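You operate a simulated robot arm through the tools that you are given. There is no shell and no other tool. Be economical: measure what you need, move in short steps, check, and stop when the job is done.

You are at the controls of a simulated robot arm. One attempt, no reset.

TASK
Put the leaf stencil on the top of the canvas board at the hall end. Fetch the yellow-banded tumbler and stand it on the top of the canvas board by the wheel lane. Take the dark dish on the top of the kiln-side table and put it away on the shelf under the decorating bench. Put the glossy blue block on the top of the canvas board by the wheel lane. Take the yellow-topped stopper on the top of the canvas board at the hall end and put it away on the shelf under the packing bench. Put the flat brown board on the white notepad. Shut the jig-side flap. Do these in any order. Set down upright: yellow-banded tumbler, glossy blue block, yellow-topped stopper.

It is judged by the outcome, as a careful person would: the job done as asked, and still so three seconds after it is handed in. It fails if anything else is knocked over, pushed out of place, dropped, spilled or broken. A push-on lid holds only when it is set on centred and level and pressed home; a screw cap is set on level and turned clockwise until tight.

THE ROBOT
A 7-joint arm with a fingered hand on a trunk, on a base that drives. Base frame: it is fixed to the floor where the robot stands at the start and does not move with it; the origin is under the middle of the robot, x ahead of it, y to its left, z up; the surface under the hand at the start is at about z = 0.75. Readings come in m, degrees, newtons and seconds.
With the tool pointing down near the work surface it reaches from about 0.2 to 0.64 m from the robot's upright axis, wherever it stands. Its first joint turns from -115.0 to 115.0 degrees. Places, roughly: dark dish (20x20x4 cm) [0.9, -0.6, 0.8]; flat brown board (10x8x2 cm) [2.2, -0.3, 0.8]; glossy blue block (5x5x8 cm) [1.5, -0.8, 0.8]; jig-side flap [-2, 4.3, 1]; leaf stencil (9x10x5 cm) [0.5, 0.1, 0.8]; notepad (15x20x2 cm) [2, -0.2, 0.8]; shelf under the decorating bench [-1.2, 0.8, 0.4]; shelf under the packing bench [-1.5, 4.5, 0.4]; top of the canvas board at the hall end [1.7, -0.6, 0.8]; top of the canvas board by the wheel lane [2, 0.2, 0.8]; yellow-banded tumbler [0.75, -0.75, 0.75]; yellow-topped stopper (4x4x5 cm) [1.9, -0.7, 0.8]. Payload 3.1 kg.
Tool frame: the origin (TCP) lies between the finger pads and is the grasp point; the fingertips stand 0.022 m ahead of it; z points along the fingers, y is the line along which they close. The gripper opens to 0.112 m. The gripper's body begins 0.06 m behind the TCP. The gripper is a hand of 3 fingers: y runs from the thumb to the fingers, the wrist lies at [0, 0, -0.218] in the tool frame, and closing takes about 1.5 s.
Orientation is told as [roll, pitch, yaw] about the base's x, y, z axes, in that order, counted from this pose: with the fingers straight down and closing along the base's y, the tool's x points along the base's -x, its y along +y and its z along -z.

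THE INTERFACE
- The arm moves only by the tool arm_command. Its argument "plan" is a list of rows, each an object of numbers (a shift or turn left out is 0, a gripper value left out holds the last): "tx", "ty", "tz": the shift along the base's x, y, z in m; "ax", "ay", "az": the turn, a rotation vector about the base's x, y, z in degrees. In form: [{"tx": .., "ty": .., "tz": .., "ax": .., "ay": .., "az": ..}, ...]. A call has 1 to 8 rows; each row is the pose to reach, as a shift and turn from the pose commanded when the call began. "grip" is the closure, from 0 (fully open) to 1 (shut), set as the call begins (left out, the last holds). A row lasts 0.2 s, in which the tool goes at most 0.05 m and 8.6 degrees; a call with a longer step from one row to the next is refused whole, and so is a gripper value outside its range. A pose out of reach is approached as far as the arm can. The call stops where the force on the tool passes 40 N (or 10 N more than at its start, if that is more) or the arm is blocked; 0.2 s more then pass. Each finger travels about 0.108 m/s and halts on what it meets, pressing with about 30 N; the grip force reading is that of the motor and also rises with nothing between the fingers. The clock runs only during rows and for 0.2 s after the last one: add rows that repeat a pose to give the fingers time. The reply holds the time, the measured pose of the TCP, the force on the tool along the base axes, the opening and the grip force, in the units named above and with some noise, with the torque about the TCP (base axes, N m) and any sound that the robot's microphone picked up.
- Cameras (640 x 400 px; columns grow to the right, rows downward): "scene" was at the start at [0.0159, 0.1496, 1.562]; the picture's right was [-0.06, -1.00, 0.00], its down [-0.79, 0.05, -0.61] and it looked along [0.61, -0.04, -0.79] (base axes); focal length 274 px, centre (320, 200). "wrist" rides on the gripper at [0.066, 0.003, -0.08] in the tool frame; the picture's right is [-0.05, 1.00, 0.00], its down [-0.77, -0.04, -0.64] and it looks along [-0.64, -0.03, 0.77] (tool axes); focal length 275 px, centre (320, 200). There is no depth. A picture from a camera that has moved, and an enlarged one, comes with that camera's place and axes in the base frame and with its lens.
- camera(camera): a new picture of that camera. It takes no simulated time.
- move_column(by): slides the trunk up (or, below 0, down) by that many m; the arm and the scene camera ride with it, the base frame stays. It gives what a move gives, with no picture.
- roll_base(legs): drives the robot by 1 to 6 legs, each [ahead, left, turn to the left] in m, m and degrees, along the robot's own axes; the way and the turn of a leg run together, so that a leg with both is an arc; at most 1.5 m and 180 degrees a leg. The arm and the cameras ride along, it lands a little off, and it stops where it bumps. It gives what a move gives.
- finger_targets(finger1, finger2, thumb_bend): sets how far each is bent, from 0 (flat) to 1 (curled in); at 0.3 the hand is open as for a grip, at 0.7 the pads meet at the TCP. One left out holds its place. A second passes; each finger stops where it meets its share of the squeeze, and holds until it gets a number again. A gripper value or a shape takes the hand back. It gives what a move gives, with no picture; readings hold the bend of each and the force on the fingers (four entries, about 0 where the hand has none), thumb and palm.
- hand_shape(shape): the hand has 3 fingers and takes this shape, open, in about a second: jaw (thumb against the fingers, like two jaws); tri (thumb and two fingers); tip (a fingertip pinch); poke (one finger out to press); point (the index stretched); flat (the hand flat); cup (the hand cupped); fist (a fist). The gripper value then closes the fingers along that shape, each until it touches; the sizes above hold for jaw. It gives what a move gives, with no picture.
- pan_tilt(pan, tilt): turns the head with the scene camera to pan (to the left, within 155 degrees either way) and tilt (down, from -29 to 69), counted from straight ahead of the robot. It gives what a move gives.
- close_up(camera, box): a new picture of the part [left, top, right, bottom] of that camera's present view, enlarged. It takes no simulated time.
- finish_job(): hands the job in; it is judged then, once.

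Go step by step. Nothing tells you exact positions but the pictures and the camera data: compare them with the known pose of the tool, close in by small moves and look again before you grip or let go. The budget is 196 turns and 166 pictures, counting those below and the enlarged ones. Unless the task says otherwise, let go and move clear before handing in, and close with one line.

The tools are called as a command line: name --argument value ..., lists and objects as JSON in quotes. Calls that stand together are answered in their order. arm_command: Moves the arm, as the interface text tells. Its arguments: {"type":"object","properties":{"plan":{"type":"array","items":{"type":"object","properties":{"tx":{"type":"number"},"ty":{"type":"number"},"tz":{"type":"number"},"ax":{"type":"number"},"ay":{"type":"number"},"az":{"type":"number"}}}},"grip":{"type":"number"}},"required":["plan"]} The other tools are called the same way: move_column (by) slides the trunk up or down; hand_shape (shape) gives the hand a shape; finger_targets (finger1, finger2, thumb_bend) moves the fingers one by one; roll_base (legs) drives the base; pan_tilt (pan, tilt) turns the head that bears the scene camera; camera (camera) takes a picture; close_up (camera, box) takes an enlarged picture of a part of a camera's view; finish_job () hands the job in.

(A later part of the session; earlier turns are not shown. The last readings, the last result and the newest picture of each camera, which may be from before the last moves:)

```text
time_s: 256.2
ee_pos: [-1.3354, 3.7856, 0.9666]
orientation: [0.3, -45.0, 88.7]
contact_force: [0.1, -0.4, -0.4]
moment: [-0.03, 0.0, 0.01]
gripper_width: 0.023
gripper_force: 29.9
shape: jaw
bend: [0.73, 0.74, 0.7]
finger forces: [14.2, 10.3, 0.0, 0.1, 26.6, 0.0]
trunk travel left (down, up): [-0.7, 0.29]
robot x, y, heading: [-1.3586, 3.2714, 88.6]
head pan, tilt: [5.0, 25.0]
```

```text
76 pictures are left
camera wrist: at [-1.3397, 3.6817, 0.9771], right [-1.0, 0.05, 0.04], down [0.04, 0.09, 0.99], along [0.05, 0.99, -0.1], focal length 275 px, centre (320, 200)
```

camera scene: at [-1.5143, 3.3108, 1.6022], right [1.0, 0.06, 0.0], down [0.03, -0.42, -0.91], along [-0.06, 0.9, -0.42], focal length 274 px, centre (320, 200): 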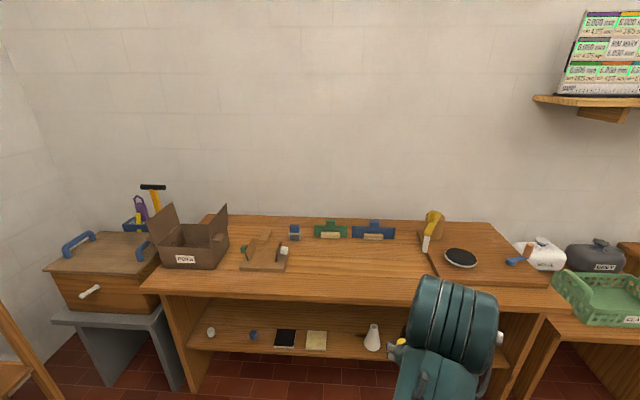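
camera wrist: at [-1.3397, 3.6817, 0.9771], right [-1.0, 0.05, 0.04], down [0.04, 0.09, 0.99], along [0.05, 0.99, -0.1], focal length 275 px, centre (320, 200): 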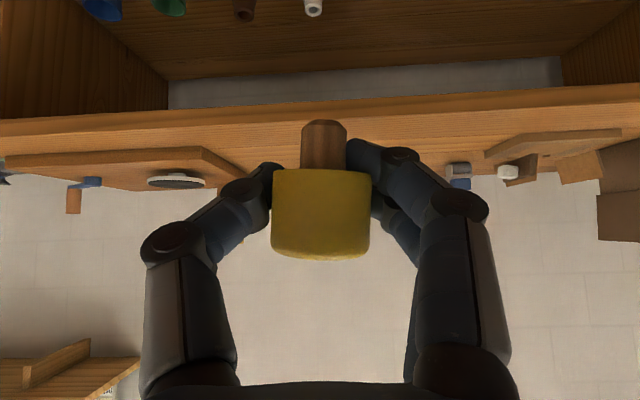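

The trunk moves at most 0.4 m per call, so I'll do it in two steps, shift over to the gap and look.

move_column --by -0.4

move_column --by -0.1

roll_base --legs '[[0.1, 0.125, 1.2]]'

pan_tilt --pan 5 --tilt 35

camera --camera "scene"

camera --camera "wrist"

```text
time_s: 260.1
ee_pos: [-1.336, 3.7861, 0.5669]
orientation: [0.3, -45.0, 88.7]
contact_force: [0.5, 0.4, -0.7]
moment: [-0.03, 0.02, 0.02]
gripper_width: 0.023
gripper_force: 29.8
shape: jaw
bend: [0.73, 0.74, 0.7]
finger forces: [14.1, 10.4, 0.0, 0.0, 26.6, 0.0]
trunk travel left (down, up): [-0.3, 0.69]
robot x, y, heading: [-1.3532, 3.2729, 88.4]
head pan, tilt: [5.0, 25.0]
```

```text
time_s: 261.4
ee_pos: [-1.3365, 3.7853, 0.4668]
orientation: [0.4, -45.1, 88.7]
contact_force: [0.2, 0.2, -0.7]
moment: [0.03, 0.0, 0.01]
gripper_width: 0.0231
gripper_force: 29.8
shape: jaw
bend: [0.73, 0.74, 0.7]
finger forces: [14.4, 10.4, 0.1, 0.0, 26.8, 0.1]
trunk travel left (down, up): [-0.2, 0.79]
robot x, y, heading: [-1.3514, 3.273, 88.7]
head pan, tilt: [5.0, 25.0]
```

```text
time_s: 262.8
ee_pos: [-1.4744, 3.888, 0.4669]
orientation: [0.3, -45.0, 90.1]
contact_force: [0.3, -0.7, -0.1]
moment: [-0.01, -0.02, 0.0]
gripper_width: 0.0229
gripper_force: 30.4
shape: jaw
bend: [0.73, 0.74, 0.7]
finger forces: [14.3, 10.4, 0.0, 0.0, 26.7, 0.1]
trunk travel left (down, up): [-0.2, 0.79]
robot x, y, heading: [-1.4819, 3.3744, 89.9]
head pan, tilt: [5.0, 25.0]
```

```text
time_s: 263.6
ee_pos: [-1.474, 3.8872, 0.4662]
orientation: [0.2, -45.0, 90.0]
contact_force: [-0.1, -0.2, -1.2]
moment: [0.02, -0.01, 0.04]
gripper_width: 0.023
gripper_force: 29.8
shape: jaw
bend: [0.73, 0.74, 0.7]
finger forces: [14.3, 10.5, 0.1, 0.0, 26.7, 0.0]
trunk travel left (down, up): [-0.2, 0.79]
robot x, y, heading: [-1.477, 3.3735, 90.1]
head pan, tilt: [5.0, 35.0]
```

```text
75 pictures are left
camera scene: at [-1.6408, 3.4042, 1.0866], right [1.0, 0.09, 0.0], down [0.05, -0.57, -0.82], along [-0.07, 0.82, -0.57], focal length 274 px, centre (320, 200)
```

scene: 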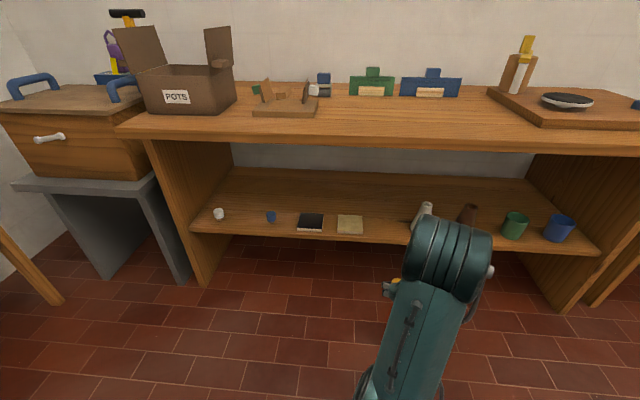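

```text
74 pictures are left
camera wrist: at [-1.4753, 3.7831, 0.4771], right [-1.0, 0.03, 0.04], down [0.04, 0.1, 0.99], along [0.02, 0.99, -0.1], focal length 275 px, centre (320, 200)
```

wrist: 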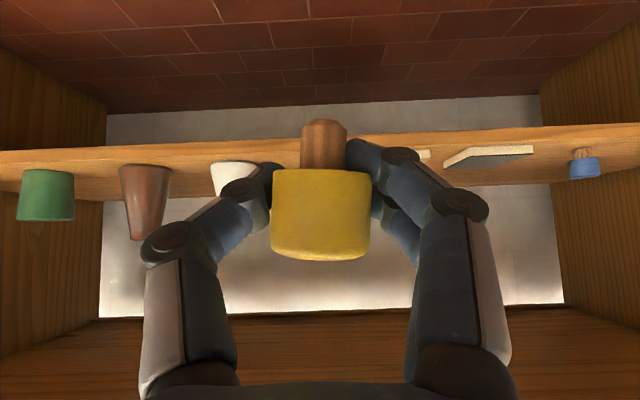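

The gap between the tile (right edge x≈-1.54) and the cone (left edge x≈-1.37) is clear, and the shelf surface is at about z=0.387. I'll extend the arm a little and advance in stages.

arm_command --plan '[{"ty": 0.03, "tx": 0.01}, {"ty": 0.065, "tx": 0.017}]'

roll_base --legs '[[0.2, 0, 0]]'

camera --camera "scene"

camera --camera "wrist"

```text
time_s: 264.1
ee_pos: [-1.4559, 3.9542, 0.4655]
orientation: [0.3, -44.9, 90.0]
contact_force: [-0.7, 0.3, -0.1]
moment: [0.0, -0.01, -0.03]
gripper_width: 0.0234
gripper_force: 30.2
shape: jaw
bend: [0.73, 0.74, 0.7]
finger forces: [14.4, 10.3, 0.0, 0.0, 26.6, 0.0]
trunk travel left (down, up): [-0.2, 0.79]
robot x, y, heading: [-1.4769, 3.3764, 90.1]
head pan, tilt: [5.0, 35.0]
```

```text
time_s: 265.8
ee_pos: [-1.4571, 4.1539, 0.4647]
orientation: [0.2, -45.1, 90.1]
contact_force: [-0.3, -0.2, -0.4]
moment: [0.01, 0.04, 0.02]
gripper_width: 0.023
gripper_force: 29.7
shape: jaw
bend: [0.73, 0.74, 0.7]
finger forces: [14.3, 10.4, 0.0, 0.0, 26.6, 0.0]
trunk travel left (down, up): [-0.2, 0.79]
robot x, y, heading: [-1.4817, 3.5752, 90.2]
head pan, tilt: [5.0, 35.0]
```

```text
73 pictures are left
camera scene: at [-1.6409, 3.6042, 1.0865], right [1.0, 0.09, 0.0], down [0.05, -0.57, -0.82], along [-0.07, 0.82, -0.57], focal length 274 px, centre (320, 200)
```

scene: 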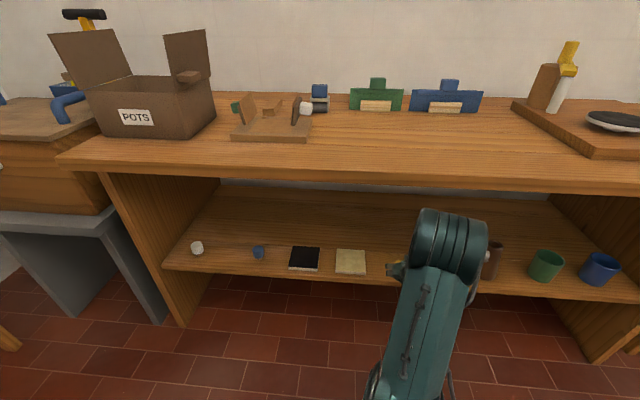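

```text
72 pictures are left
camera wrist: at [-1.4592, 4.0499, 0.4759], right [-1.0, 0.03, 0.04], down [0.04, 0.1, 0.99], along [0.02, 1.0, -0.1], focal length 275 px, centre (320, 200)
```

wrist: 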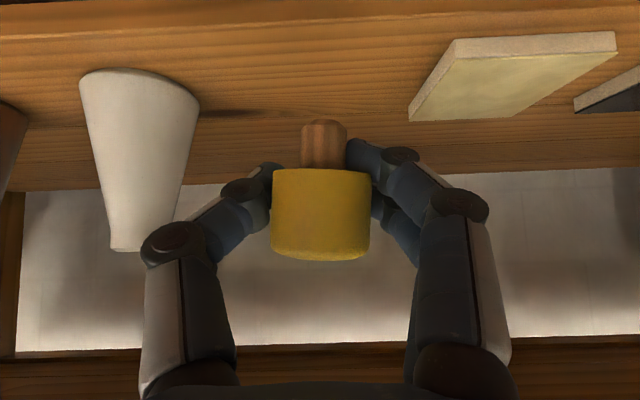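

Shelf clearance looks good. I'll advance 7.5 cm, shift 8 mm right and lower towards the shelf.

roll_base --legs '[[0.075, -0.008, 0]]'

move_column --by -0.035

camera --camera "wrist"

camera --camera "scene"

```text
time_s: 266.8
ee_pos: [-1.4513, 4.2295, 0.4653]
orientation: [0.3, -45.0, 90.3]
contact_force: [0.2, -0.2, -1.0]
moment: [0.02, -0.02, -0.02]
gripper_width: 0.0231
gripper_force: 29.8
shape: jaw
bend: [0.73, 0.74, 0.7]
finger forces: [14.2, 10.4, 0.0, 0.0, 26.7, 0.1]
trunk travel left (down, up): [-0.2, 0.79]
robot x, y, heading: [-1.4742, 3.6486, 90.2]
head pan, tilt: [5.0, 35.0]
```

```text
time_s: 267.6
ee_pos: [-1.4512, 4.2275, 0.431]
orientation: [0.3, -45.0, 90.1]
contact_force: [-0.5, -0.4, -0.1]
moment: [0.02, 0.03, 0.0]
gripper_width: 0.0231
gripper_force: 29.9
shape: jaw
bend: [0.73, 0.74, 0.7]
finger forces: [14.3, 10.3, 0.1, 0.0, 26.6, 0.0]
trunk travel left (down, up): [-0.165, 0.825]
robot x, y, heading: [-1.4738, 3.6452, 90.2]
head pan, tilt: [5.0, 35.0]
```

```text
71 pictures are left
camera wrist: at [-1.4521, 4.1244, 0.4409], right [-1.0, 0.02, 0.04], down [0.04, 0.1, 0.99], along [0.02, 1.0, -0.1], focal length 275 px, centre (320, 200)
```

wrist: 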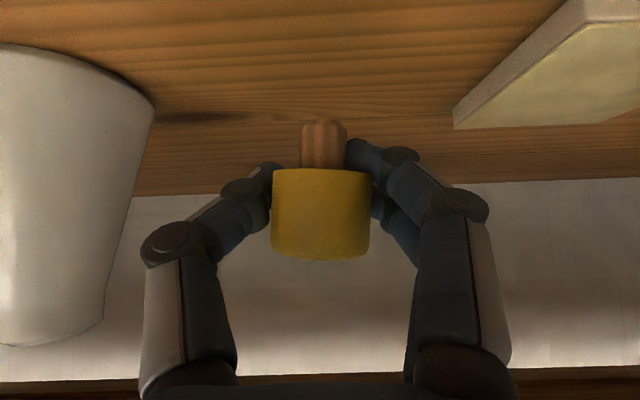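

```text
70 pictures are left
camera scene: at [-1.6333, 3.6785, 1.0515], right [1.0, 0.09, 0.0], down [0.05, -0.57, -0.82], along [-0.07, 0.82, -0.57], focal length 274 px, centre (320, 200)
```

scene: 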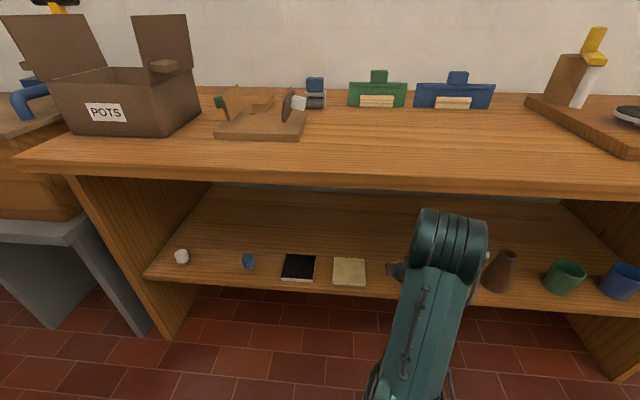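

The cork is about 1 cm above the shelf. I'll lower with small arm steps until it touches.

arm_command --plan '[{"tz": -0.004}, {"tz": -0.007}]'

arm_command --plan '[{"tz": -0.002}, {"tz": -0.004}]'

camera --camera "wrist"

```text
time_s: 268.2
ee_pos: [-1.4511, 4.2286, 0.4236]
orientation: [0.3, -45.0, 90.3]
contact_force: [-0.3, 0.3, -0.8]
moment: [0.02, -0.03, 0.02]
gripper_width: 0.0229
gripper_force: 30.0
shape: jaw
bend: [0.73, 0.74, 0.7]
finger forces: [14.3, 10.3, 0.0, 0.0, 26.6, 0.1]
trunk travel left (down, up): [-0.165, 0.825]
robot x, y, heading: [-1.4695, 3.648, 90.0]
head pan, tilt: [5.0, 35.0]
```

```text
time_s: 268.8
ee_pos: [-1.4518, 4.2266, 0.4196]
orientation: [0.3, -45.1, 90.3]
contact_force: [0.6, 1.0, -0.6]
moment: [-0.02, -0.02, -0.01]
gripper_width: 0.0228
gripper_force: 30.7
shape: jaw
bend: [0.73, 0.74, 0.7]
finger forces: [14.3, 10.4, 0.1, 0.0, 26.6, 0.1]
trunk travel left (down, up): [-0.165, 0.825]
robot x, y, heading: [-1.4736, 3.6489, 90.0]
head pan, tilt: [5.0, 35.0]
```

```text
69 pictures are left
camera wrist: at [-1.4524, 4.1232, 0.4305], right [-1.0, 0.03, 0.04], down [0.04, 0.1, 0.99], along [0.02, 1.0, -0.1], focal length 275 px, centre (320, 200)
```

wrist: 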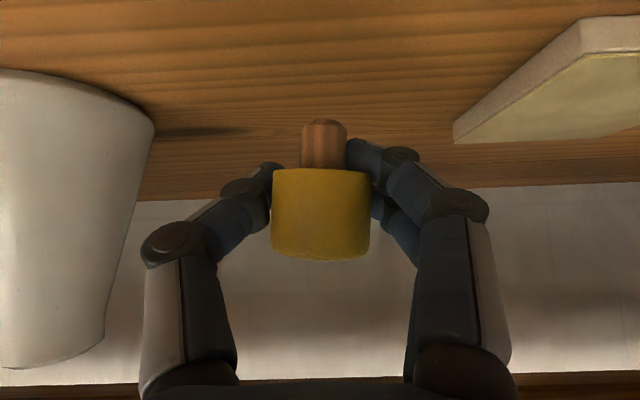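

arm_command --plan '[{"tz": -0.002}, {"tz": -0.004}]'

arm_command --plan '[{"tz": -0.002}, {"tz": -0.003}]'

camera --camera "wrist"

```text
time_s: 269.4
ee_pos: [-1.4497, 4.2288, 0.4155]
orientation: [0.3, -45.0, 90.3]
contact_force: [-0.1, -0.9, 0.0]
moment: [-0.01, -0.01, 0.0]
gripper_width: 0.0231
gripper_force: 30.3
shape: jaw
bend: [0.73, 0.74, 0.7]
finger forces: [14.3, 10.4, 0.0, 0.0, 26.6, 0.0]
trunk travel left (down, up): [-0.165, 0.825]
robot x, y, heading: [-1.4741, 3.6489, 89.9]
head pan, tilt: [5.0, 35.0]
```

```text
time_s: 270.0
ee_pos: [-1.4511, 4.2285, 0.4111]
orientation: [0.4, -45.1, 90.3]
contact_force: [0.0, 0.5, -0.5]
moment: [-0.02, -0.01, 0.03]
gripper_width: 0.0231
gripper_force: 30.2
shape: jaw
bend: [0.73, 0.74, 0.7]
finger forces: [14.3, 10.4, 0.1, 0.0, 26.6, 0.0]
trunk travel left (down, up): [-0.165, 0.825]
robot x, y, heading: [-1.4771, 3.6487, 89.8]
head pan, tilt: [5.0, 35.0]
```

```text
68 pictures are left
camera wrist: at [-1.452, 4.1243, 0.4228], right [-1.0, 0.02, 0.04], down [0.04, 0.1, 0.99], along [0.02, 1.0, -0.1], focal length 275 px, centre (320, 200)
```

wrist: 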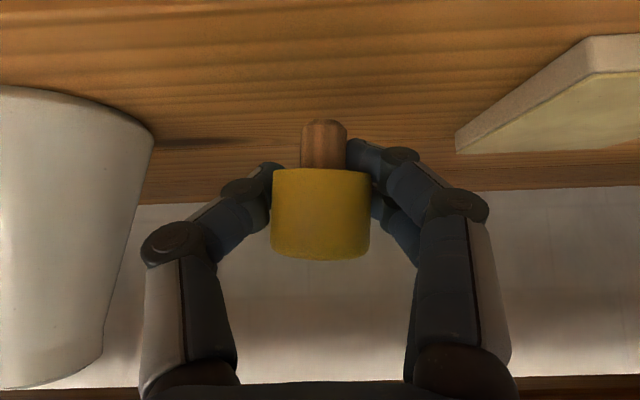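

arm_command --plan '[{"tz": -0.002}, {"tz": -0.004}]'

arm_command --plan '[{"tz": -0.002}, {"tz": -0.004}]'

arm_command --plan '[{"tz": -0.002}, {"tz": -0.004}]'

camera --camera "wrist"

```text
time_s: 270.6
ee_pos: [-1.4514, 4.2301, 0.41]
orientation: [0.4, -44.9, 90.2]
contact_force: [-1.4, -0.3, -0.7]
moment: [0.0, 0.03, 0.0]
gripper_width: 0.0232
gripper_force: 30.9
shape: jaw
bend: [0.73, 0.74, 0.71]
finger forces: [14.3, 10.3, 0.1, 0.0, 26.6, 0.0]
trunk travel left (down, up): [-0.165, 0.825]
robot x, y, heading: [-1.4717, 3.6503, 90.2]
head pan, tilt: [5.0, 35.0]
```

```text
time_s: 271.2
ee_pos: [-1.4504, 4.2298, 0.4038]
orientation: [0.3, -45.0, 90.3]
contact_force: [0.3, 0.5, -0.7]
moment: [0.03, 0.0, -0.02]
gripper_width: 0.023
gripper_force: 30.1
shape: jaw
bend: [0.73, 0.74, 0.71]
finger forces: [14.4, 10.3, 0.0, 0.1, 26.6, 0.1]
trunk travel left (down, up): [-0.165, 0.825]
robot x, y, heading: [-1.4751, 3.6496, 89.9]
head pan, tilt: [5.0, 35.0]
```

```text
time_s: 271.8
ee_pos: [-1.4504, 4.2296, 0.3995]
orientation: [0.4, -45.0, 90.1]
contact_force: [0.4, -0.2, -0.4]
moment: [0.0, 0.03, 0.0]
gripper_width: 0.023
gripper_force: 29.5
shape: jaw
bend: [0.73, 0.74, 0.71]
finger forces: [14.4, 10.3, 0.1, 0.0, 26.5, 0.0]
trunk travel left (down, up): [-0.165, 0.825]
robot x, y, heading: [-1.4732, 3.6492, 90.0]
head pan, tilt: [5.0, 35.0]
```

```text
67 pictures are left
camera wrist: at [-1.4513, 4.1245, 0.4109], right [-1.0, 0.02, 0.04], down [0.04, 0.1, 0.99], along [0.02, 1.0, -0.1], focal length 275 px, centre (320, 200)
```

wrist: 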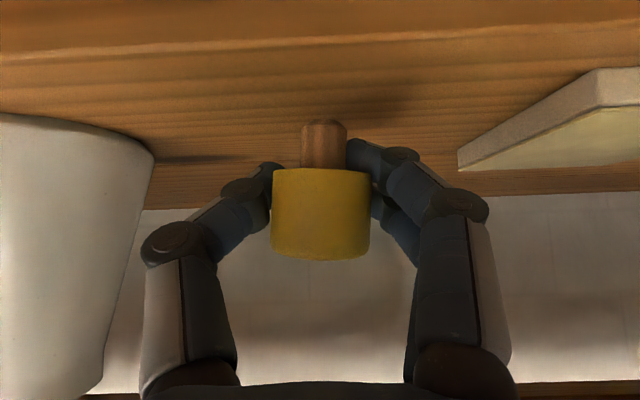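

The two views together put the shelf surface nearer z=0.36 with its front edge at y≈4.20, so I need to go deeper. I'll rise slightly and move 5 cm further in.

arm_command --plan '[{"tz": 0.012}, {"tz": 0.012, "ty": 0.025}, {"tz": 0.012, "ty": 0.05}]'

camera --camera "wrist"

pan_tilt --pan -15 --tilt 40

camera --camera "scene"

```text
time_s: 272.6
ee_pos: [-1.4507, 4.2804, 0.4124]
orientation: [0.4, -45.0, 90.2]
contact_force: [-0.3, -0.7, -0.4]
moment: [0.02, -0.01, 0.01]
gripper_width: 0.0229
gripper_force: 29.9
shape: jaw
bend: [0.73, 0.74, 0.71]
finger forces: [14.3, 10.2, 0.0, 0.0, 26.5, 0.0]
trunk travel left (down, up): [-0.165, 0.825]
robot x, y, heading: [-1.4739, 3.649, 90.1]
head pan, tilt: [5.0, 35.0]
```

```text
66 pictures are left
camera wrist: at [-1.4511, 4.176, 0.4234], right [-1.0, 0.03, 0.04], down [0.04, 0.1, 0.99], along [0.02, 1.0, -0.1], focal length 275 px, centre (320, 200)
```

wrist: 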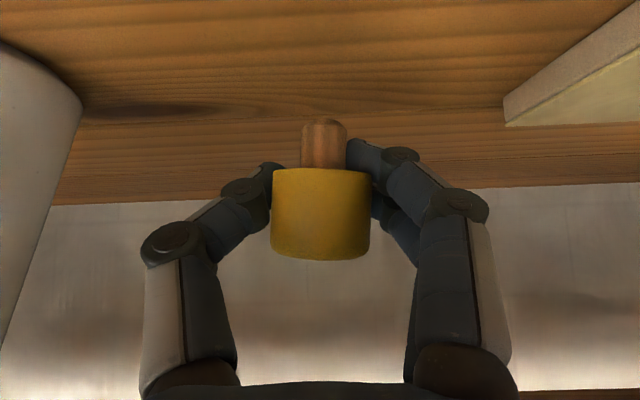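

```text
time_s: 273.4
ee_pos: [-1.4512, 4.2803, 0.4122]
orientation: [0.4, -45.1, 90.2]
contact_force: [0.1, -0.9, -0.7]
moment: [-0.02, -0.01, 0.01]
gripper_width: 0.0229
gripper_force: 29.9
shape: jaw
bend: [0.73, 0.74, 0.71]
finger forces: [14.3, 10.2, 0.0, 0.1, 26.5, 0.1]
trunk travel left (down, up): [-0.165, 0.825]
robot x, y, heading: [-1.4732, 3.6504, 90.3]
head pan, tilt: [-15.0, 40.0]
```

```text
65 pictures are left
camera scene: at [-1.6037, 3.6731, 1.044], right [0.97, -0.26, 0.0], down [-0.16, -0.62, -0.77], along [0.2, 0.74, -0.64], focal length 274 px, centre (320, 200)
```

scene: 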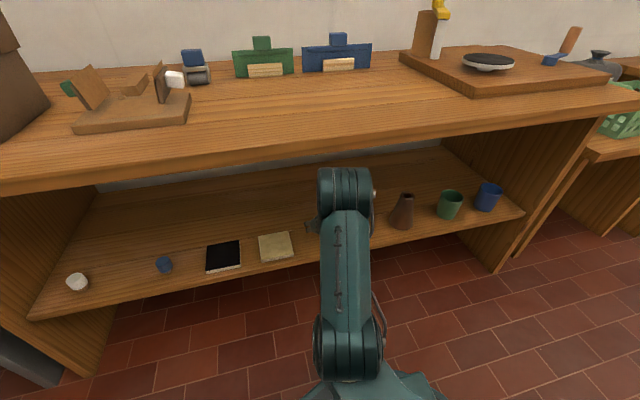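

Clear all round. I'll lower until contact.

arm_command --plan '[{"tz": -0.006}, {"tz": -0.012}]'

arm_command --plan '[{"tz": -0.002}, {"tz": -0.005}]'

arm_command --plan '[{"tz": -0.002}, {"tz": -0.004}]'

camera --camera "wrist"

```text
time_s: 274.0
ee_pos: [-1.4508, 4.2787, 0.4013]
orientation: [0.3, -45.1, 90.2]
contact_force: [-0.1, 0.4, -0.1]
moment: [-0.01, 0.04, 0.0]
gripper_width: 0.0232
gripper_force: 29.9
shape: jaw
bend: [0.73, 0.74, 0.71]
finger forces: [14.5, 10.2, 0.1, 0.0, 26.6, 0.1]
trunk travel left (down, up): [-0.165, 0.825]
robot x, y, heading: [-1.4752, 3.65, 90.0]
head pan, tilt: [-15.0, 40.0]
```

```text
time_s: 274.6
ee_pos: [-1.4504, 4.2797, 0.395]
orientation: [0.2, -44.9, 90.3]
contact_force: [0.1, -0.9, -1.1]
moment: [0.01, -0.01, 0.02]
gripper_width: 0.0231
gripper_force: 29.8
shape: jaw
bend: [0.73, 0.74, 0.71]
finger forces: [14.4, 10.2, 0.0, 0.1, 26.5, 0.2]
trunk travel left (down, up): [-0.165, 0.825]
robot x, y, heading: [-1.4751, 3.6494, 90.3]
head pan, tilt: [-15.0, 40.0]
```

```text
time_s: 275.2
ee_pos: [-1.451, 4.2792, 0.3904]
orientation: [0.2, -45.0, 90.1]
contact_force: [0.5, -0.3, 0.6]
moment: [0.01, -0.02, 0.03]
gripper_width: 0.0229
gripper_force: 30.1
shape: jaw
bend: [0.73, 0.74, 0.71]
finger forces: [14.4, 10.2, 0.0, 0.0, 26.5, 0.1]
trunk travel left (down, up): [-0.165, 0.825]
robot x, y, heading: [-1.4726, 3.6501, 90.4]
head pan, tilt: [-15.0, 40.0]
```

```text
64 pictures are left
camera wrist: at [-1.4527, 4.1745, 0.4024], right [-1.0, 0.02, 0.04], down [0.04, 0.1, 0.99], along [0.02, 1.0, -0.1], focal length 275 px, centre (320, 200)
```

wrist: 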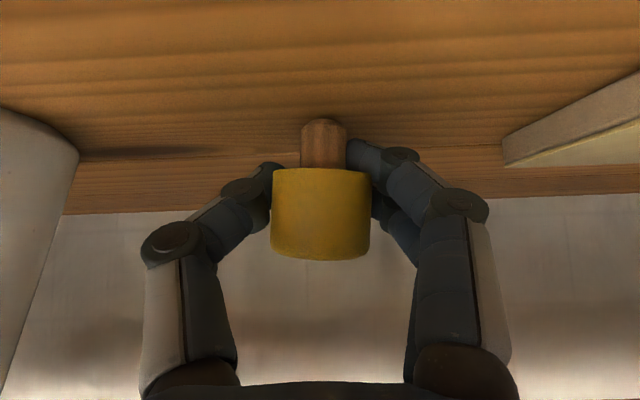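

arm_command --plan '[{"tz": -0.002}, {"tz": -0.004}]'

arm_command --plan '[{"tz": -0.002}, {"tz": -0.004}]'

arm_command --plan '[{"tz": -0.002}, {"tz": -0.004}]'

camera --camera "wrist"

```text
time_s: 275.8
ee_pos: [-1.4516, 4.28, 0.3912]
orientation: [0.4, -45.2, 90.2]
contact_force: [-0.5, 0.1, 7.8]
moment: [0.07, 0.01, 0.01]
gripper_width: 0.0234
gripper_force: 29.7
shape: jaw
bend: [0.73, 0.74, 0.71]
finger forces: [14.4, 10.7, 0.0, 0.0, 27.1, 0.1]
trunk travel left (down, up): [-0.165, 0.825]
robot x, y, heading: [-1.4727, 3.6513, 90.2]
head pan, tilt: [-15.0, 40.0]
```

```text
time_s: 276.4
ee_pos: [-1.4506, 4.2801, 0.388]
orientation: [0.3, -45.6, 90.3]
contact_force: [-1.2, 2.3, 25.2]
moment: [0.16, 0.02, -0.04]
gripper_width: 0.0235
gripper_force: 29.5
shape: jaw
bend: [0.74, 0.74, 0.71]
finger forces: [16.2, 11.7, 0.1, 0.1, 29.1, 0.0]
trunk travel left (down, up): [-0.165, 0.825]
robot x, y, heading: [-1.4742, 3.6468, 90.0]
head pan, tilt: [-15.0, 40.0]
```

```text
time_s: 277.0
ee_pos: [-1.4526, 4.2763, 0.3772]
orientation: [0.4, -44.6, 90.3]
contact_force: [-1.6, -3.2, 8.9]
moment: [-0.1, -0.08, -0.02]
gripper_width: 0.0116
gripper_force: 30.0
shape: jaw
bend: [0.79, 0.77, 0.77]
finger forces: [16.0, 0.1, 0.0, 0.0, 0.1, 0.0]
trunk travel left (down, up): [-0.165, 0.825]
robot x, y, heading: [-1.4717, 3.6487, 89.9]
head pan, tilt: [-15.0, 40.0]
```

```text
63 pictures are left
camera wrist: at [-1.4529, 4.1726, 0.3892], right [-1.0, 0.02, 0.04], down [0.04, 0.1, 0.99], along [0.02, 0.99, -0.1], focal length 275 px, centre (320, 200)
```

wrist: 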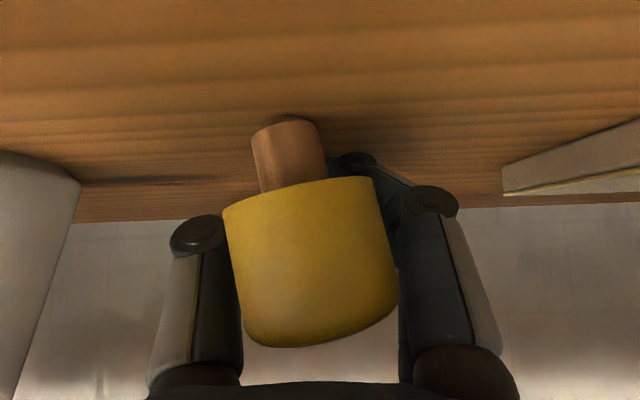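

I pushed too far: the stopper has slipped back towards the palm and is leaning. I'll open the fingers part-way, gently, without moving the arm, and look.

arm_command --plan '[{}]' --grip 0.7

camera --camera "wrist"

```text
time_s: 277.4
ee_pos: [-1.4494, 4.279, 0.3815]
orientation: [0.4, -45.2, 90.0]
contact_force: [5.9, -0.5, 12.0]
moment: [0.01, -0.06, 0.01]
gripper_width: 0.03
gripper_force: 0.2
shape: jaw
bend: [0.79, 0.74, 0.7]
finger forces: [12.0, 0.1, 0.0, 0.0, 0.1, 0.1]
trunk travel left (down, up): [-0.165, 0.825]
robot x, y, heading: [-1.4724, 3.6511, 89.8]
head pan, tilt: [-15.0, 40.0]
```

```text
62 pictures are left
camera wrist: at [-1.4509, 4.1747, 0.3912], right [-1.0, 0.03, 0.04], down [0.04, 0.09, 0.99], along [0.02, 1.0, -0.09], focal length 275 px, centre (320, 200)
```

wrist: 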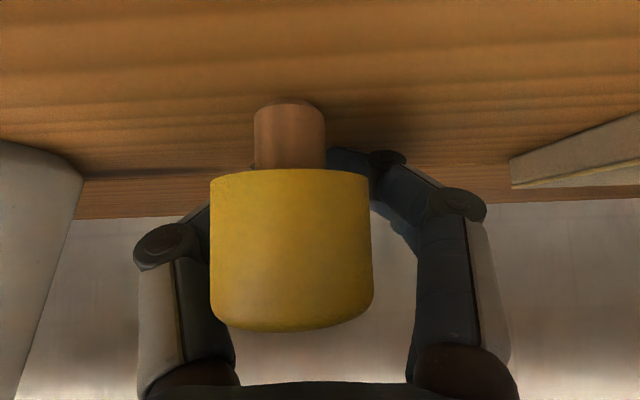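

It stood back upright by itself. I'll open further and look before withdrawing.

arm_command --plan '[{}, {}, {}, {}]' --grip 0.2

camera --camera "wrist"

```text
time_s: 278.4
ee_pos: [-1.4501, 4.2794, 0.3832]
orientation: [0.4, -45.4, 90.0]
contact_force: [8.5, 4.0, 28.0]
moment: [0.19, 0.38, -0.14]
gripper_width: 0.0771
gripper_force: 0.1
shape: jaw
bend: [0.78, 0.59, 0.55]
finger forces: [27.8, 0.0, 0.0, 0.0, 0.0, 0.1]
trunk travel left (down, up): [-0.165, 0.825]
robot x, y, heading: [-1.4782, 3.6503, 89.8]
head pan, tilt: [-15.0, 40.0]
```

```text
61 pictures are left
camera wrist: at [-1.4515, 4.1752, 0.393], right [-1.0, 0.03, 0.04], down [0.04, 0.09, 1.0], along [0.02, 1.0, -0.09], focal length 275 px, centre (320, 200)
```

wrist: 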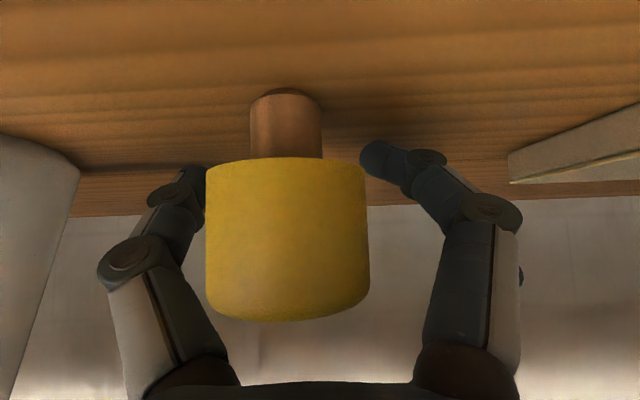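

One finger is jammed against the shelf. I'll raise the hand 6 mm to free it.

arm_command --plan '[{"tz": 0.003}, {"tz": 0.006}, {"tz": 0.006}]'

camera --camera "wrist"

```text
time_s: 279.2
ee_pos: [-1.4523, 4.2785, 0.3861]
orientation: [0.4, -44.8, 90.3]
contact_force: [0.5, 0.1, 3.0]
moment: [0.02, 0.11, 0.0]
gripper_width: 0.0885
gripper_force: 0.0
shape: jaw
bend: [0.62, 0.59, 0.55]
finger forces: [2.8, 0.0, 0.1, 0.1, 0.1, 0.0]
trunk travel left (down, up): [-0.165, 0.825]
robot x, y, heading: [-1.4714, 3.6477, 90.0]
head pan, tilt: [-15.0, 40.0]
```

```text
60 pictures are left
camera wrist: at [-1.4533, 4.1738, 0.3963], right [-1.0, 0.02, 0.04], down [0.04, 0.1, 0.99], along [0.02, 0.99, -0.1], focal length 275 px, centre (320, 200)
```

wrist: 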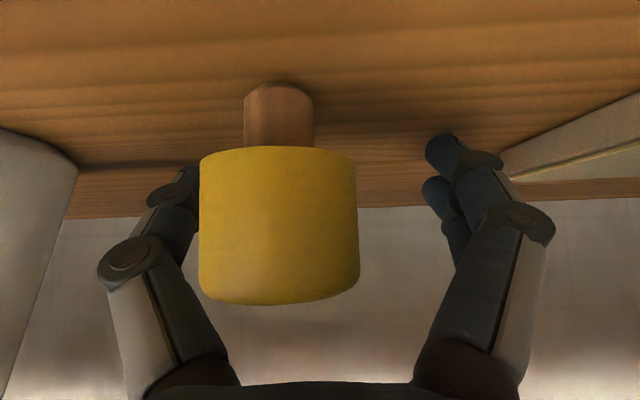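

The fingers are free and the stopper stands by itself. I'll centre around it and withdraw straight back along the tool axis.

arm_command --plan '[{"tx": 0.009}, {"tx": 0.009, "ty": -0.015, "tz": 0.012}, {"tx": 0.009, "ty": -0.03, "tz": 0.024}]' --grip 0

camera --camera "wrist"

```text
time_s: 280.0
ee_pos: [-1.4415, 4.249, 0.4116]
orientation: [0.3, -45.0, 90.1]
contact_force: [0.3, 0.1, 0.1]
moment: [-0.03, 0.0, -0.02]
gripper_width: 0.1119
gripper_force: 0.1
shape: jaw
bend: [0.3, 0.3, 0.3]
finger forces: [0.1, 0.1, 0.1, 0.0, 0.0, 0.0]
trunk travel left (down, up): [-0.165, 0.825]
robot x, y, heading: [-1.4698, 3.6484, 90.0]
head pan, tilt: [-15.0, 40.0]
```

```text
59 pictures are left
camera wrist: at [-1.4432, 4.1446, 0.4212], right [-1.0, 0.02, 0.04], down [0.04, 0.1, 0.99], along [0.02, 0.99, -0.1], focal length 275 px, centre (320, 200)
```

wrist: 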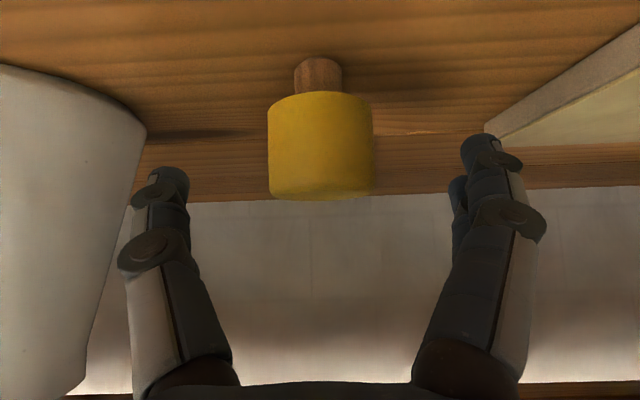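

The stopper stands upright on the shelf. I'll back straight out, raise the trunk and then look at the box flaps.

roll_base --legs '[[-0.35, 0, 0]]'

pan_tilt --pan 0 --tilt 35

camera --camera "scene"

close_up --camera "scene" --box '[90, 0, 330, 150]'

```text
time_s: 282.4
ee_pos: [-1.4419, 3.8844, 0.4115]
orientation: [0.3, -45.0, 90.4]
contact_force: [0.5, 0.0, 0.8]
moment: [-0.01, 0.0, -0.02]
gripper_width: 0.1119
gripper_force: 0.0
shape: jaw
bend: [0.3, 0.3, 0.3]
finger forces: [0.0, 0.1, 0.1, 0.1, 0.0, 0.0]
trunk travel left (down, up): [-0.165, 0.825]
robot x, y, heading: [-1.4705, 3.2846, 90.3]
head pan, tilt: [-15.0, 40.0]
```

```text
time_s: 283.1
ee_pos: [-1.4422, 3.8854, 0.4109]
orientation: [0.3, -45.0, 90.4]
contact_force: [-0.8, -0.1, 0.8]
moment: [0.01, 0.0, 0.02]
gripper_width: 0.1121
gripper_force: 0.0
shape: jaw
bend: [0.3, 0.3, 0.3]
finger forces: [0.0, 0.0, 0.0, 0.0, 0.0, 0.0]
trunk travel left (down, up): [-0.165, 0.825]
robot x, y, heading: [-1.4723, 3.2832, 90.3]
head pan, tilt: [0.0, 35.0]
```

```text
58 pictures are left
camera scene: at [-1.6241, 3.3138, 1.0515], right [1.0, 0.01, 0.0], down [0.0, -0.57, -0.82], along [0.0, 0.82, -0.57], focal length 274 px, centre (320, 200)
```

scene: 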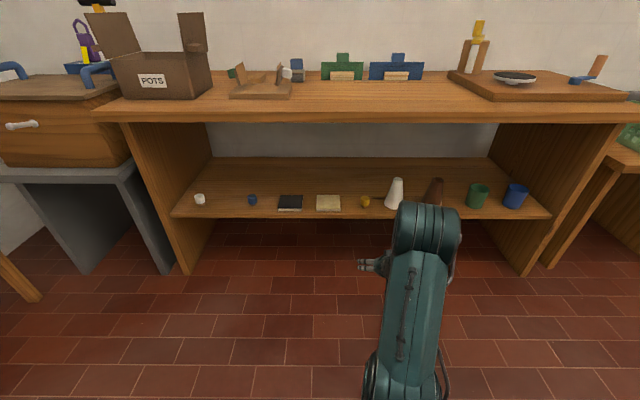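

```text
2.67 times, centred on (210, 75) of scene
camera zoom: at [-1.6241, 3.3138, 1.0515], right [1.0, 0.01, 0.0], down [0.0, -0.57, -0.82], along [0.0, 0.82, -0.57], focal length 731 px, centre (613, 533)
```

zoom: 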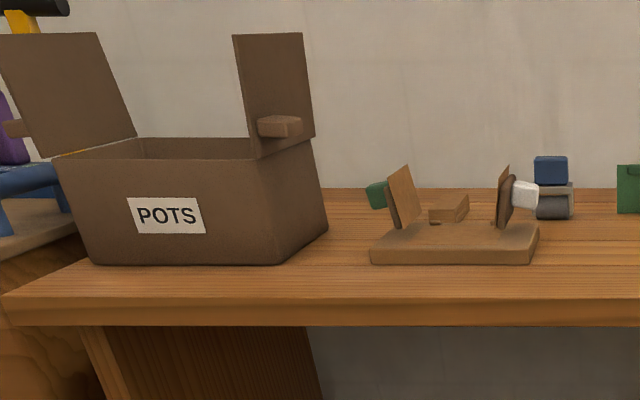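

The stopper stands on the shelf. The box spans x≈-2.27 to -2.04, y≈4.245 to 4.45, with its rim at z≈0.924, and the flap beside the wooden jig is the right one, standing up from x≈-2.035 to z≈1.04. I'll raise the trunk and bring the tool vertical with the fingers closed, ready to push it over.

move_column --by 0.4

move_column --by 0.2

arm_command --plan '[{"ax": -8, "ty": -0.02, "tz": 0.02}, {"ax": -16, "ty": -0.04, "tz": 0.04}, {"ax": -24, "ty": -0.06, "tz": 0.06}, {"ax": -32, "ty": -0.08, "tz": 0.08}, {"ax": -40, "ty": -0.1, "tz": 0.1}, {"ax": -45, "ty": -0.12, "tz": 0.12}]' --grip 1

roll_base --legs '[[0.15, 0.45, 0]]'

pan_tilt --pan 5 --tilt 45

camera --camera "scene"

```text
time_s: 286.9
ee_pos: [-1.4422, 3.8856, 0.8107]
orientation: [0.4, -45.0, 90.4]
contact_force: [-0.4, 0.2, 0.2]
moment: [0.0, 0.01, -0.01]
gripper_width: 0.1122
gripper_force: 0.1
shape: jaw
bend: [0.3, 0.3, 0.3]
finger forces: [0.0, 0.0, 0.0, 0.1, 0.0, 0.0]
trunk travel left (down, up): [-0.565, 0.425]
robot x, y, heading: [-1.4712, 3.2846, 90.4]
head pan, tilt: [0.0, 35.0]
```

```text
time_s: 289.1
ee_pos: [-1.4423, 3.8855, 1.0102]
orientation: [0.3, -44.9, 90.4]
contact_force: [0.4, -0.1, -0.5]
moment: [0.0, -0.03, 0.0]
gripper_width: 0.112
gripper_force: 0.1
shape: jaw
bend: [0.3, 0.3, 0.3]
finger forces: [0.0, 0.0, 0.0, 0.0, 0.0, 0.1]
trunk travel left (down, up): [-0.765, 0.225]
robot x, y, heading: [-1.4764, 3.287, 90.2]
head pan, tilt: [0.0, 35.0]
```

```text
time_s: 290.5
ee_pos: [-1.443, 3.764, 1.1311]
orientation: [0.7, 0.1, 90.3]
contact_force: [-0.1, -0.6, -0.9]
moment: [0.02, -0.05, 0.01]
gripper_width: 0.0
gripper_force: 29.8
shape: jaw
bend: [0.68, 0.68, 0.76]
finger forces: [0.1, 0.1, 0.0, 0.0, 0.0, 0.0]
out of reach, approached as far as the arm can: row 2
trunk travel left (down, up): [-0.765, 0.225]
robot x, y, heading: [-1.4708, 3.2822, 90.2]
head pan, tilt: [0.0, 35.0]
```

```text
time_s: 293.3
ee_pos: [-1.8903, 3.9117, 1.1295]
orientation: [0.7, 0.1, 90.4]
contact_force: [0.3, -0.2, -1.0]
moment: [0.01, -0.01, -0.03]
gripper_width: 0.0001
gripper_force: 30.8
shape: jaw
bend: [0.68, 0.68, 0.76]
finger forces: [0.0, 0.0, 0.0, 0.0, 0.1, 0.0]
trunk travel left (down, up): [-0.765, 0.225]
robot x, y, heading: [-1.9178, 3.4344, 90.1]
head pan, tilt: [0.0, 35.0]
```

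```text
time_s: 294.1
ee_pos: [-1.8905, 3.9115, 1.1303]
orientation: [0.6, 0.0, 90.3]
contact_force: [0.4, 0.2, 0.7]
moment: [-0.01, -0.02, 0.01]
gripper_width: 0.0
gripper_force: 30.0
shape: jaw
bend: [0.68, 0.68, 0.76]
finger forces: [0.0, 0.1, 0.1, 0.0, 0.0, 0.0]
trunk travel left (down, up): [-0.765, 0.225]
robot x, y, heading: [-1.922, 3.4352, 90.3]
head pan, tilt: [5.0, 45.0]
```

```text
56 pictures are left
camera scene: at [-2.0803, 3.4533, 1.6368], right [1.0, 0.09, 0.0], down [0.07, -0.7, -0.71], along [-0.07, 0.7, -0.71], focal length 274 px, centre (320, 200)
```

scene: 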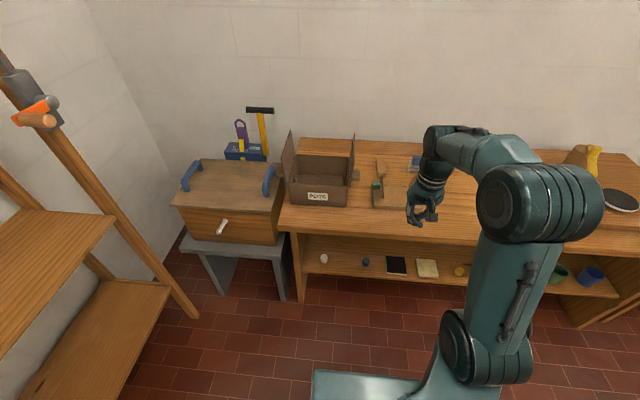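

close_up --camera "scene" --box '[260, 110, 420, 230]'

```text
3.33 times, centred on (340, 170) of scene
camera zoom: at [-2.0803, 3.4533, 1.6368], right [1.0, 0.09, 0.0], down [0.07, -0.7, -0.71], along [-0.07, 0.7, -0.71], focal length 913 px, centre (253, 300)
```

zoom: 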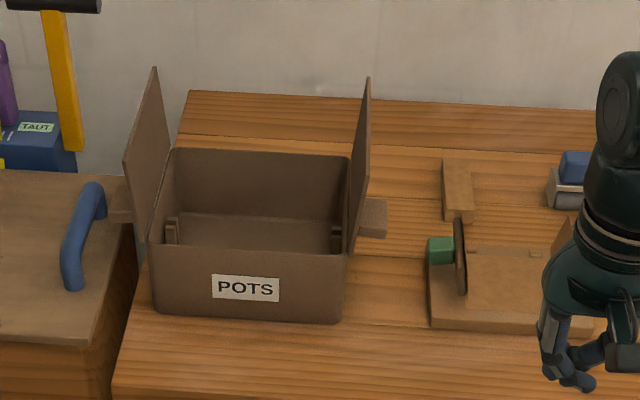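

The geometry is confirmed. I'll move in and bring the closed fingers to the outer side of the right flap.

roll_base --legs '[[0.36, 0, 0]]'

arm_command --plan '[{"tx": -0.02, "ty": 0.03}, {"tx": -0.04, "ty": 0.06, "tz": -0.01}, {"tx": -0.06, "ty": 0.08, "tz": -0.05}, {"tx": -0.06, "ty": 0.08, "tz": -0.09}]'

camera --camera "wrist"

camera --camera "scene"

```text
time_s: 296.4
ee_pos: [-1.8873, 4.2664, 1.129]
orientation: [0.7, 0.0, 89.9]
contact_force: [0.1, 0.1, -0.1]
moment: [-0.01, 0.04, 0.0]
gripper_width: 0.0
gripper_force: 29.9
shape: jaw
bend: [0.68, 0.68, 0.76]
finger forces: [0.1, 0.0, 0.0, 0.0, 0.1, 0.0]
trunk travel left (down, up): [-0.765, 0.225]
robot x, y, heading: [-1.9244, 3.7904, 90.3]
head pan, tilt: [5.0, 45.0]
```

```text
time_s: 297.4
ee_pos: [-1.9427, 4.3464, 1.0401]
orientation: [0.7, 0.0, 89.9]
contact_force: [0.7, -0.5, -0.2]
moment: [0.02, 0.05, -0.02]
gripper_width: 0.0
gripper_force: 30.3
shape: jaw
bend: [0.68, 0.68, 0.76]
finger forces: [0.0, 0.0, 0.2, 0.0, 0.0, 0.0]
trunk travel left (down, up): [-0.765, 0.225]
robot x, y, heading: [-1.9223, 3.7882, 89.9]
head pan, tilt: [5.0, 45.0]
```

```text
54 pictures are left
camera wrist: at [-1.9438, 4.28, 1.1218], right [-1.0, 0.05, 0.01], down [0.05, 0.77, 0.64], along [0.02, 0.64, -0.77], focal length 275 px, centre (320, 200)
```

wrist: 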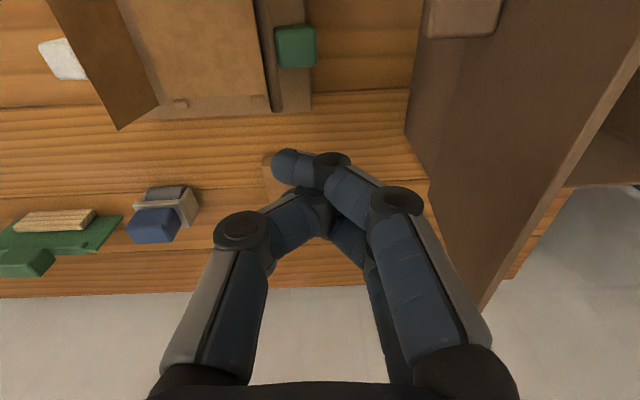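

```text
53 pictures are left
camera scene: at [-2.0804, 3.8098, 1.6368], right [1.0, 0.09, 0.0], down [0.06, -0.7, -0.71], along [-0.06, 0.7, -0.71], focal length 274 px, centre (320, 200)
```

scene: 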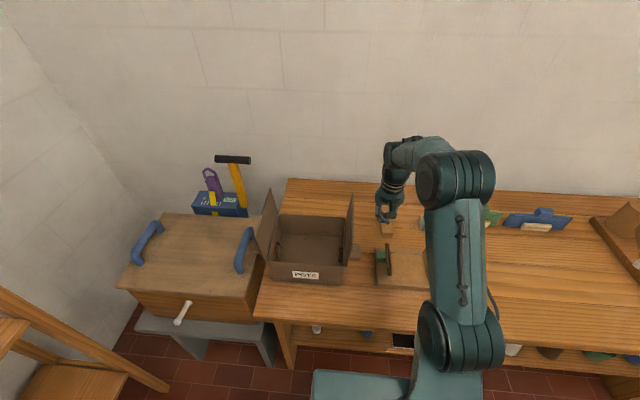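

The fingers are right of the flap. I'll sweep left and gradually down to fold it over.

arm_command --plan '[{"tx": -0.03}, {"tx": -0.055, "tz": -0.004}, {"tx": -0.08, "tz": -0.008}, {"tx": -0.105, "tz": -0.014}]'

close_up --camera "scene" --box '[240, 160, 440, 300]'

```text
time_s: 298.4
ee_pos: [-2.053, 4.3452, 1.027]
orientation: [0.5, 0.0, 89.9]
contact_force: [-0.3, -0.4, 0.0]
moment: [-0.03, 0.01, 0.02]
gripper_width: 0.0
gripper_force: 30.1
shape: jaw
bend: [0.68, 0.68, 0.76]
finger forces: [0.1, 0.0, 0.1, 0.0, 0.0, 0.0]
trunk travel left (down, up): [-0.765, 0.225]
robot x, y, heading: [-1.9209, 3.7837, 90.1]
head pan, tilt: [5.0, 45.0]
```

```text
2.86 times, centred on (340, 230) of scene
camera zoom: at [-2.0824, 3.8099, 1.6366], right [1.0, 0.09, 0.0], down [0.06, -0.7, -0.71], along [-0.06, 0.7, -0.71], focal length 783 px, centre (263, 114)
```

zoom: 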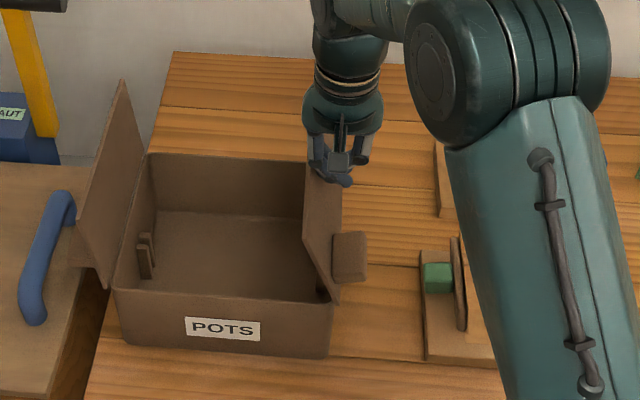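

The flap is turning inward. I'll continue the arc downward.

arm_command --plan '[{"tx": -0.022, "tz": -0.013}, {"tx": -0.042, "tz": -0.03}, {"tx": -0.056, "tz": -0.05}, {"tx": -0.064, "tz": -0.068}]'

close_up --camera "scene" --box '[240, 160, 440, 300]'

```text
time_s: 299.4
ee_pos: [-2.1165, 4.3445, 0.9583]
orientation: [0.6, -0.1, 89.8]
contact_force: [-0.1, 0.0, -0.5]
moment: [0.04, 0.02, 0.03]
gripper_width: 0.0
gripper_force: 30.5
shape: jaw
bend: [0.68, 0.68, 0.76]
finger forces: [0.0, 0.2, 0.0, 0.0, 0.0, 0.1]
trunk travel left (down, up): [-0.765, 0.225]
robot x, y, heading: [-1.9246, 3.7904, 90.0]
head pan, tilt: [5.0, 45.0]
```

```text
2.86 times, centred on (340, 230) of scene
camera zoom: at [-2.0817, 3.8101, 1.6366], right [1.0, 0.09, 0.0], down [0.06, -0.7, -0.71], along [-0.06, 0.7, -0.71], focal length 783 px, centre (263, 114)
```

zoom: 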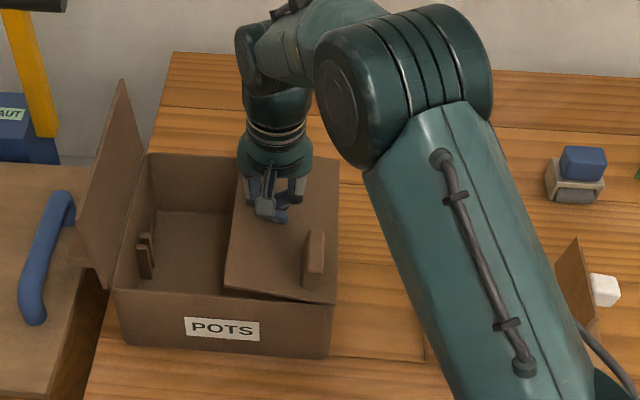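

Nearly flat. I'll press it gently down the rest of the way.

arm_command --plan '[{"tz": -0.006}, {"tz": -0.011}, {"tz": -0.014}]'

close_up --camera "scene" --box '[240, 160, 440, 300]'

```text
time_s: 300.1
ee_pos: [-2.1173, 4.346, 0.9444]
orientation: [0.6, 0.0, 89.9]
contact_force: [0.4, -0.5, 0.2]
moment: [-0.01, 0.0, 0.03]
gripper_width: 0.0
gripper_force: 30.4
shape: jaw
bend: [0.68, 0.68, 0.76]
finger forces: [0.1, 0.1, 0.0, 0.0, 0.0, 0.0]
trunk travel left (down, up): [-0.765, 0.225]
robot x, y, heading: [-1.9235, 3.787, 89.7]
head pan, tilt: [5.0, 45.0]
```

```text
2.86 times, centred on (340, 230) of scene
camera zoom: at [-2.0813, 3.8098, 1.6367], right [1.0, 0.09, 0.0], down [0.06, -0.7, -0.71], along [-0.06, 0.7, -0.71], focal length 783 px, centre (263, 114)
```

zoom: 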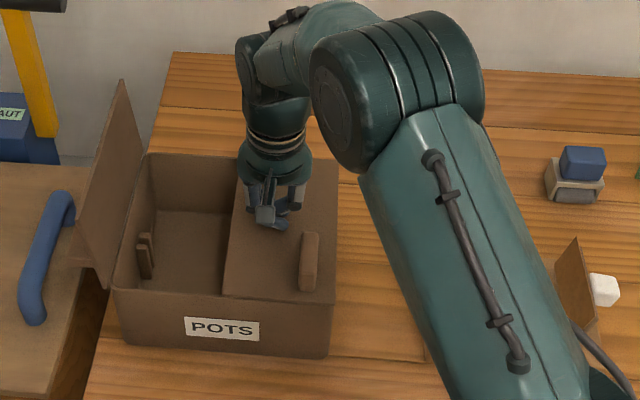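

arm_command --plan '[{"tz": -0.004}, {"tz": -0.008}, {"tz": -0.008}]'

close_up --camera "scene" --box '[240, 160, 440, 300]'

```text
time_s: 300.9
ee_pos: [-2.118, 4.3456, 0.9394]
orientation: [0.8, -0.4, 89.8]
contact_force: [-5.0, 5.5, 23.9]
moment: [0.02, -0.15, 0.04]
gripper_width: 0.0
gripper_force: 30.1
shape: jaw
bend: [0.71, 0.71, 0.78]
finger forces: [11.8, 11.3, 0.1, 0.1, 0.0, 0.1]
trunk travel left (down, up): [-0.765, 0.225]
robot x, y, heading: [-1.921, 3.7872, 89.8]
head pan, tilt: [5.0, 45.0]
```

```text
2.86 times, centred on (340, 230) of scene
camera zoom: at [-2.0813, 3.8068, 1.637], right [1.0, 0.09, 0.0], down [0.06, -0.7, -0.71], along [-0.06, 0.71, -0.71], focal length 783 px, centre (263, 114)
```

zoom: 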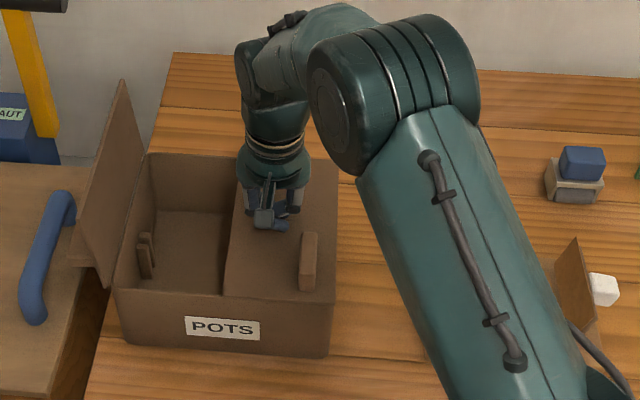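

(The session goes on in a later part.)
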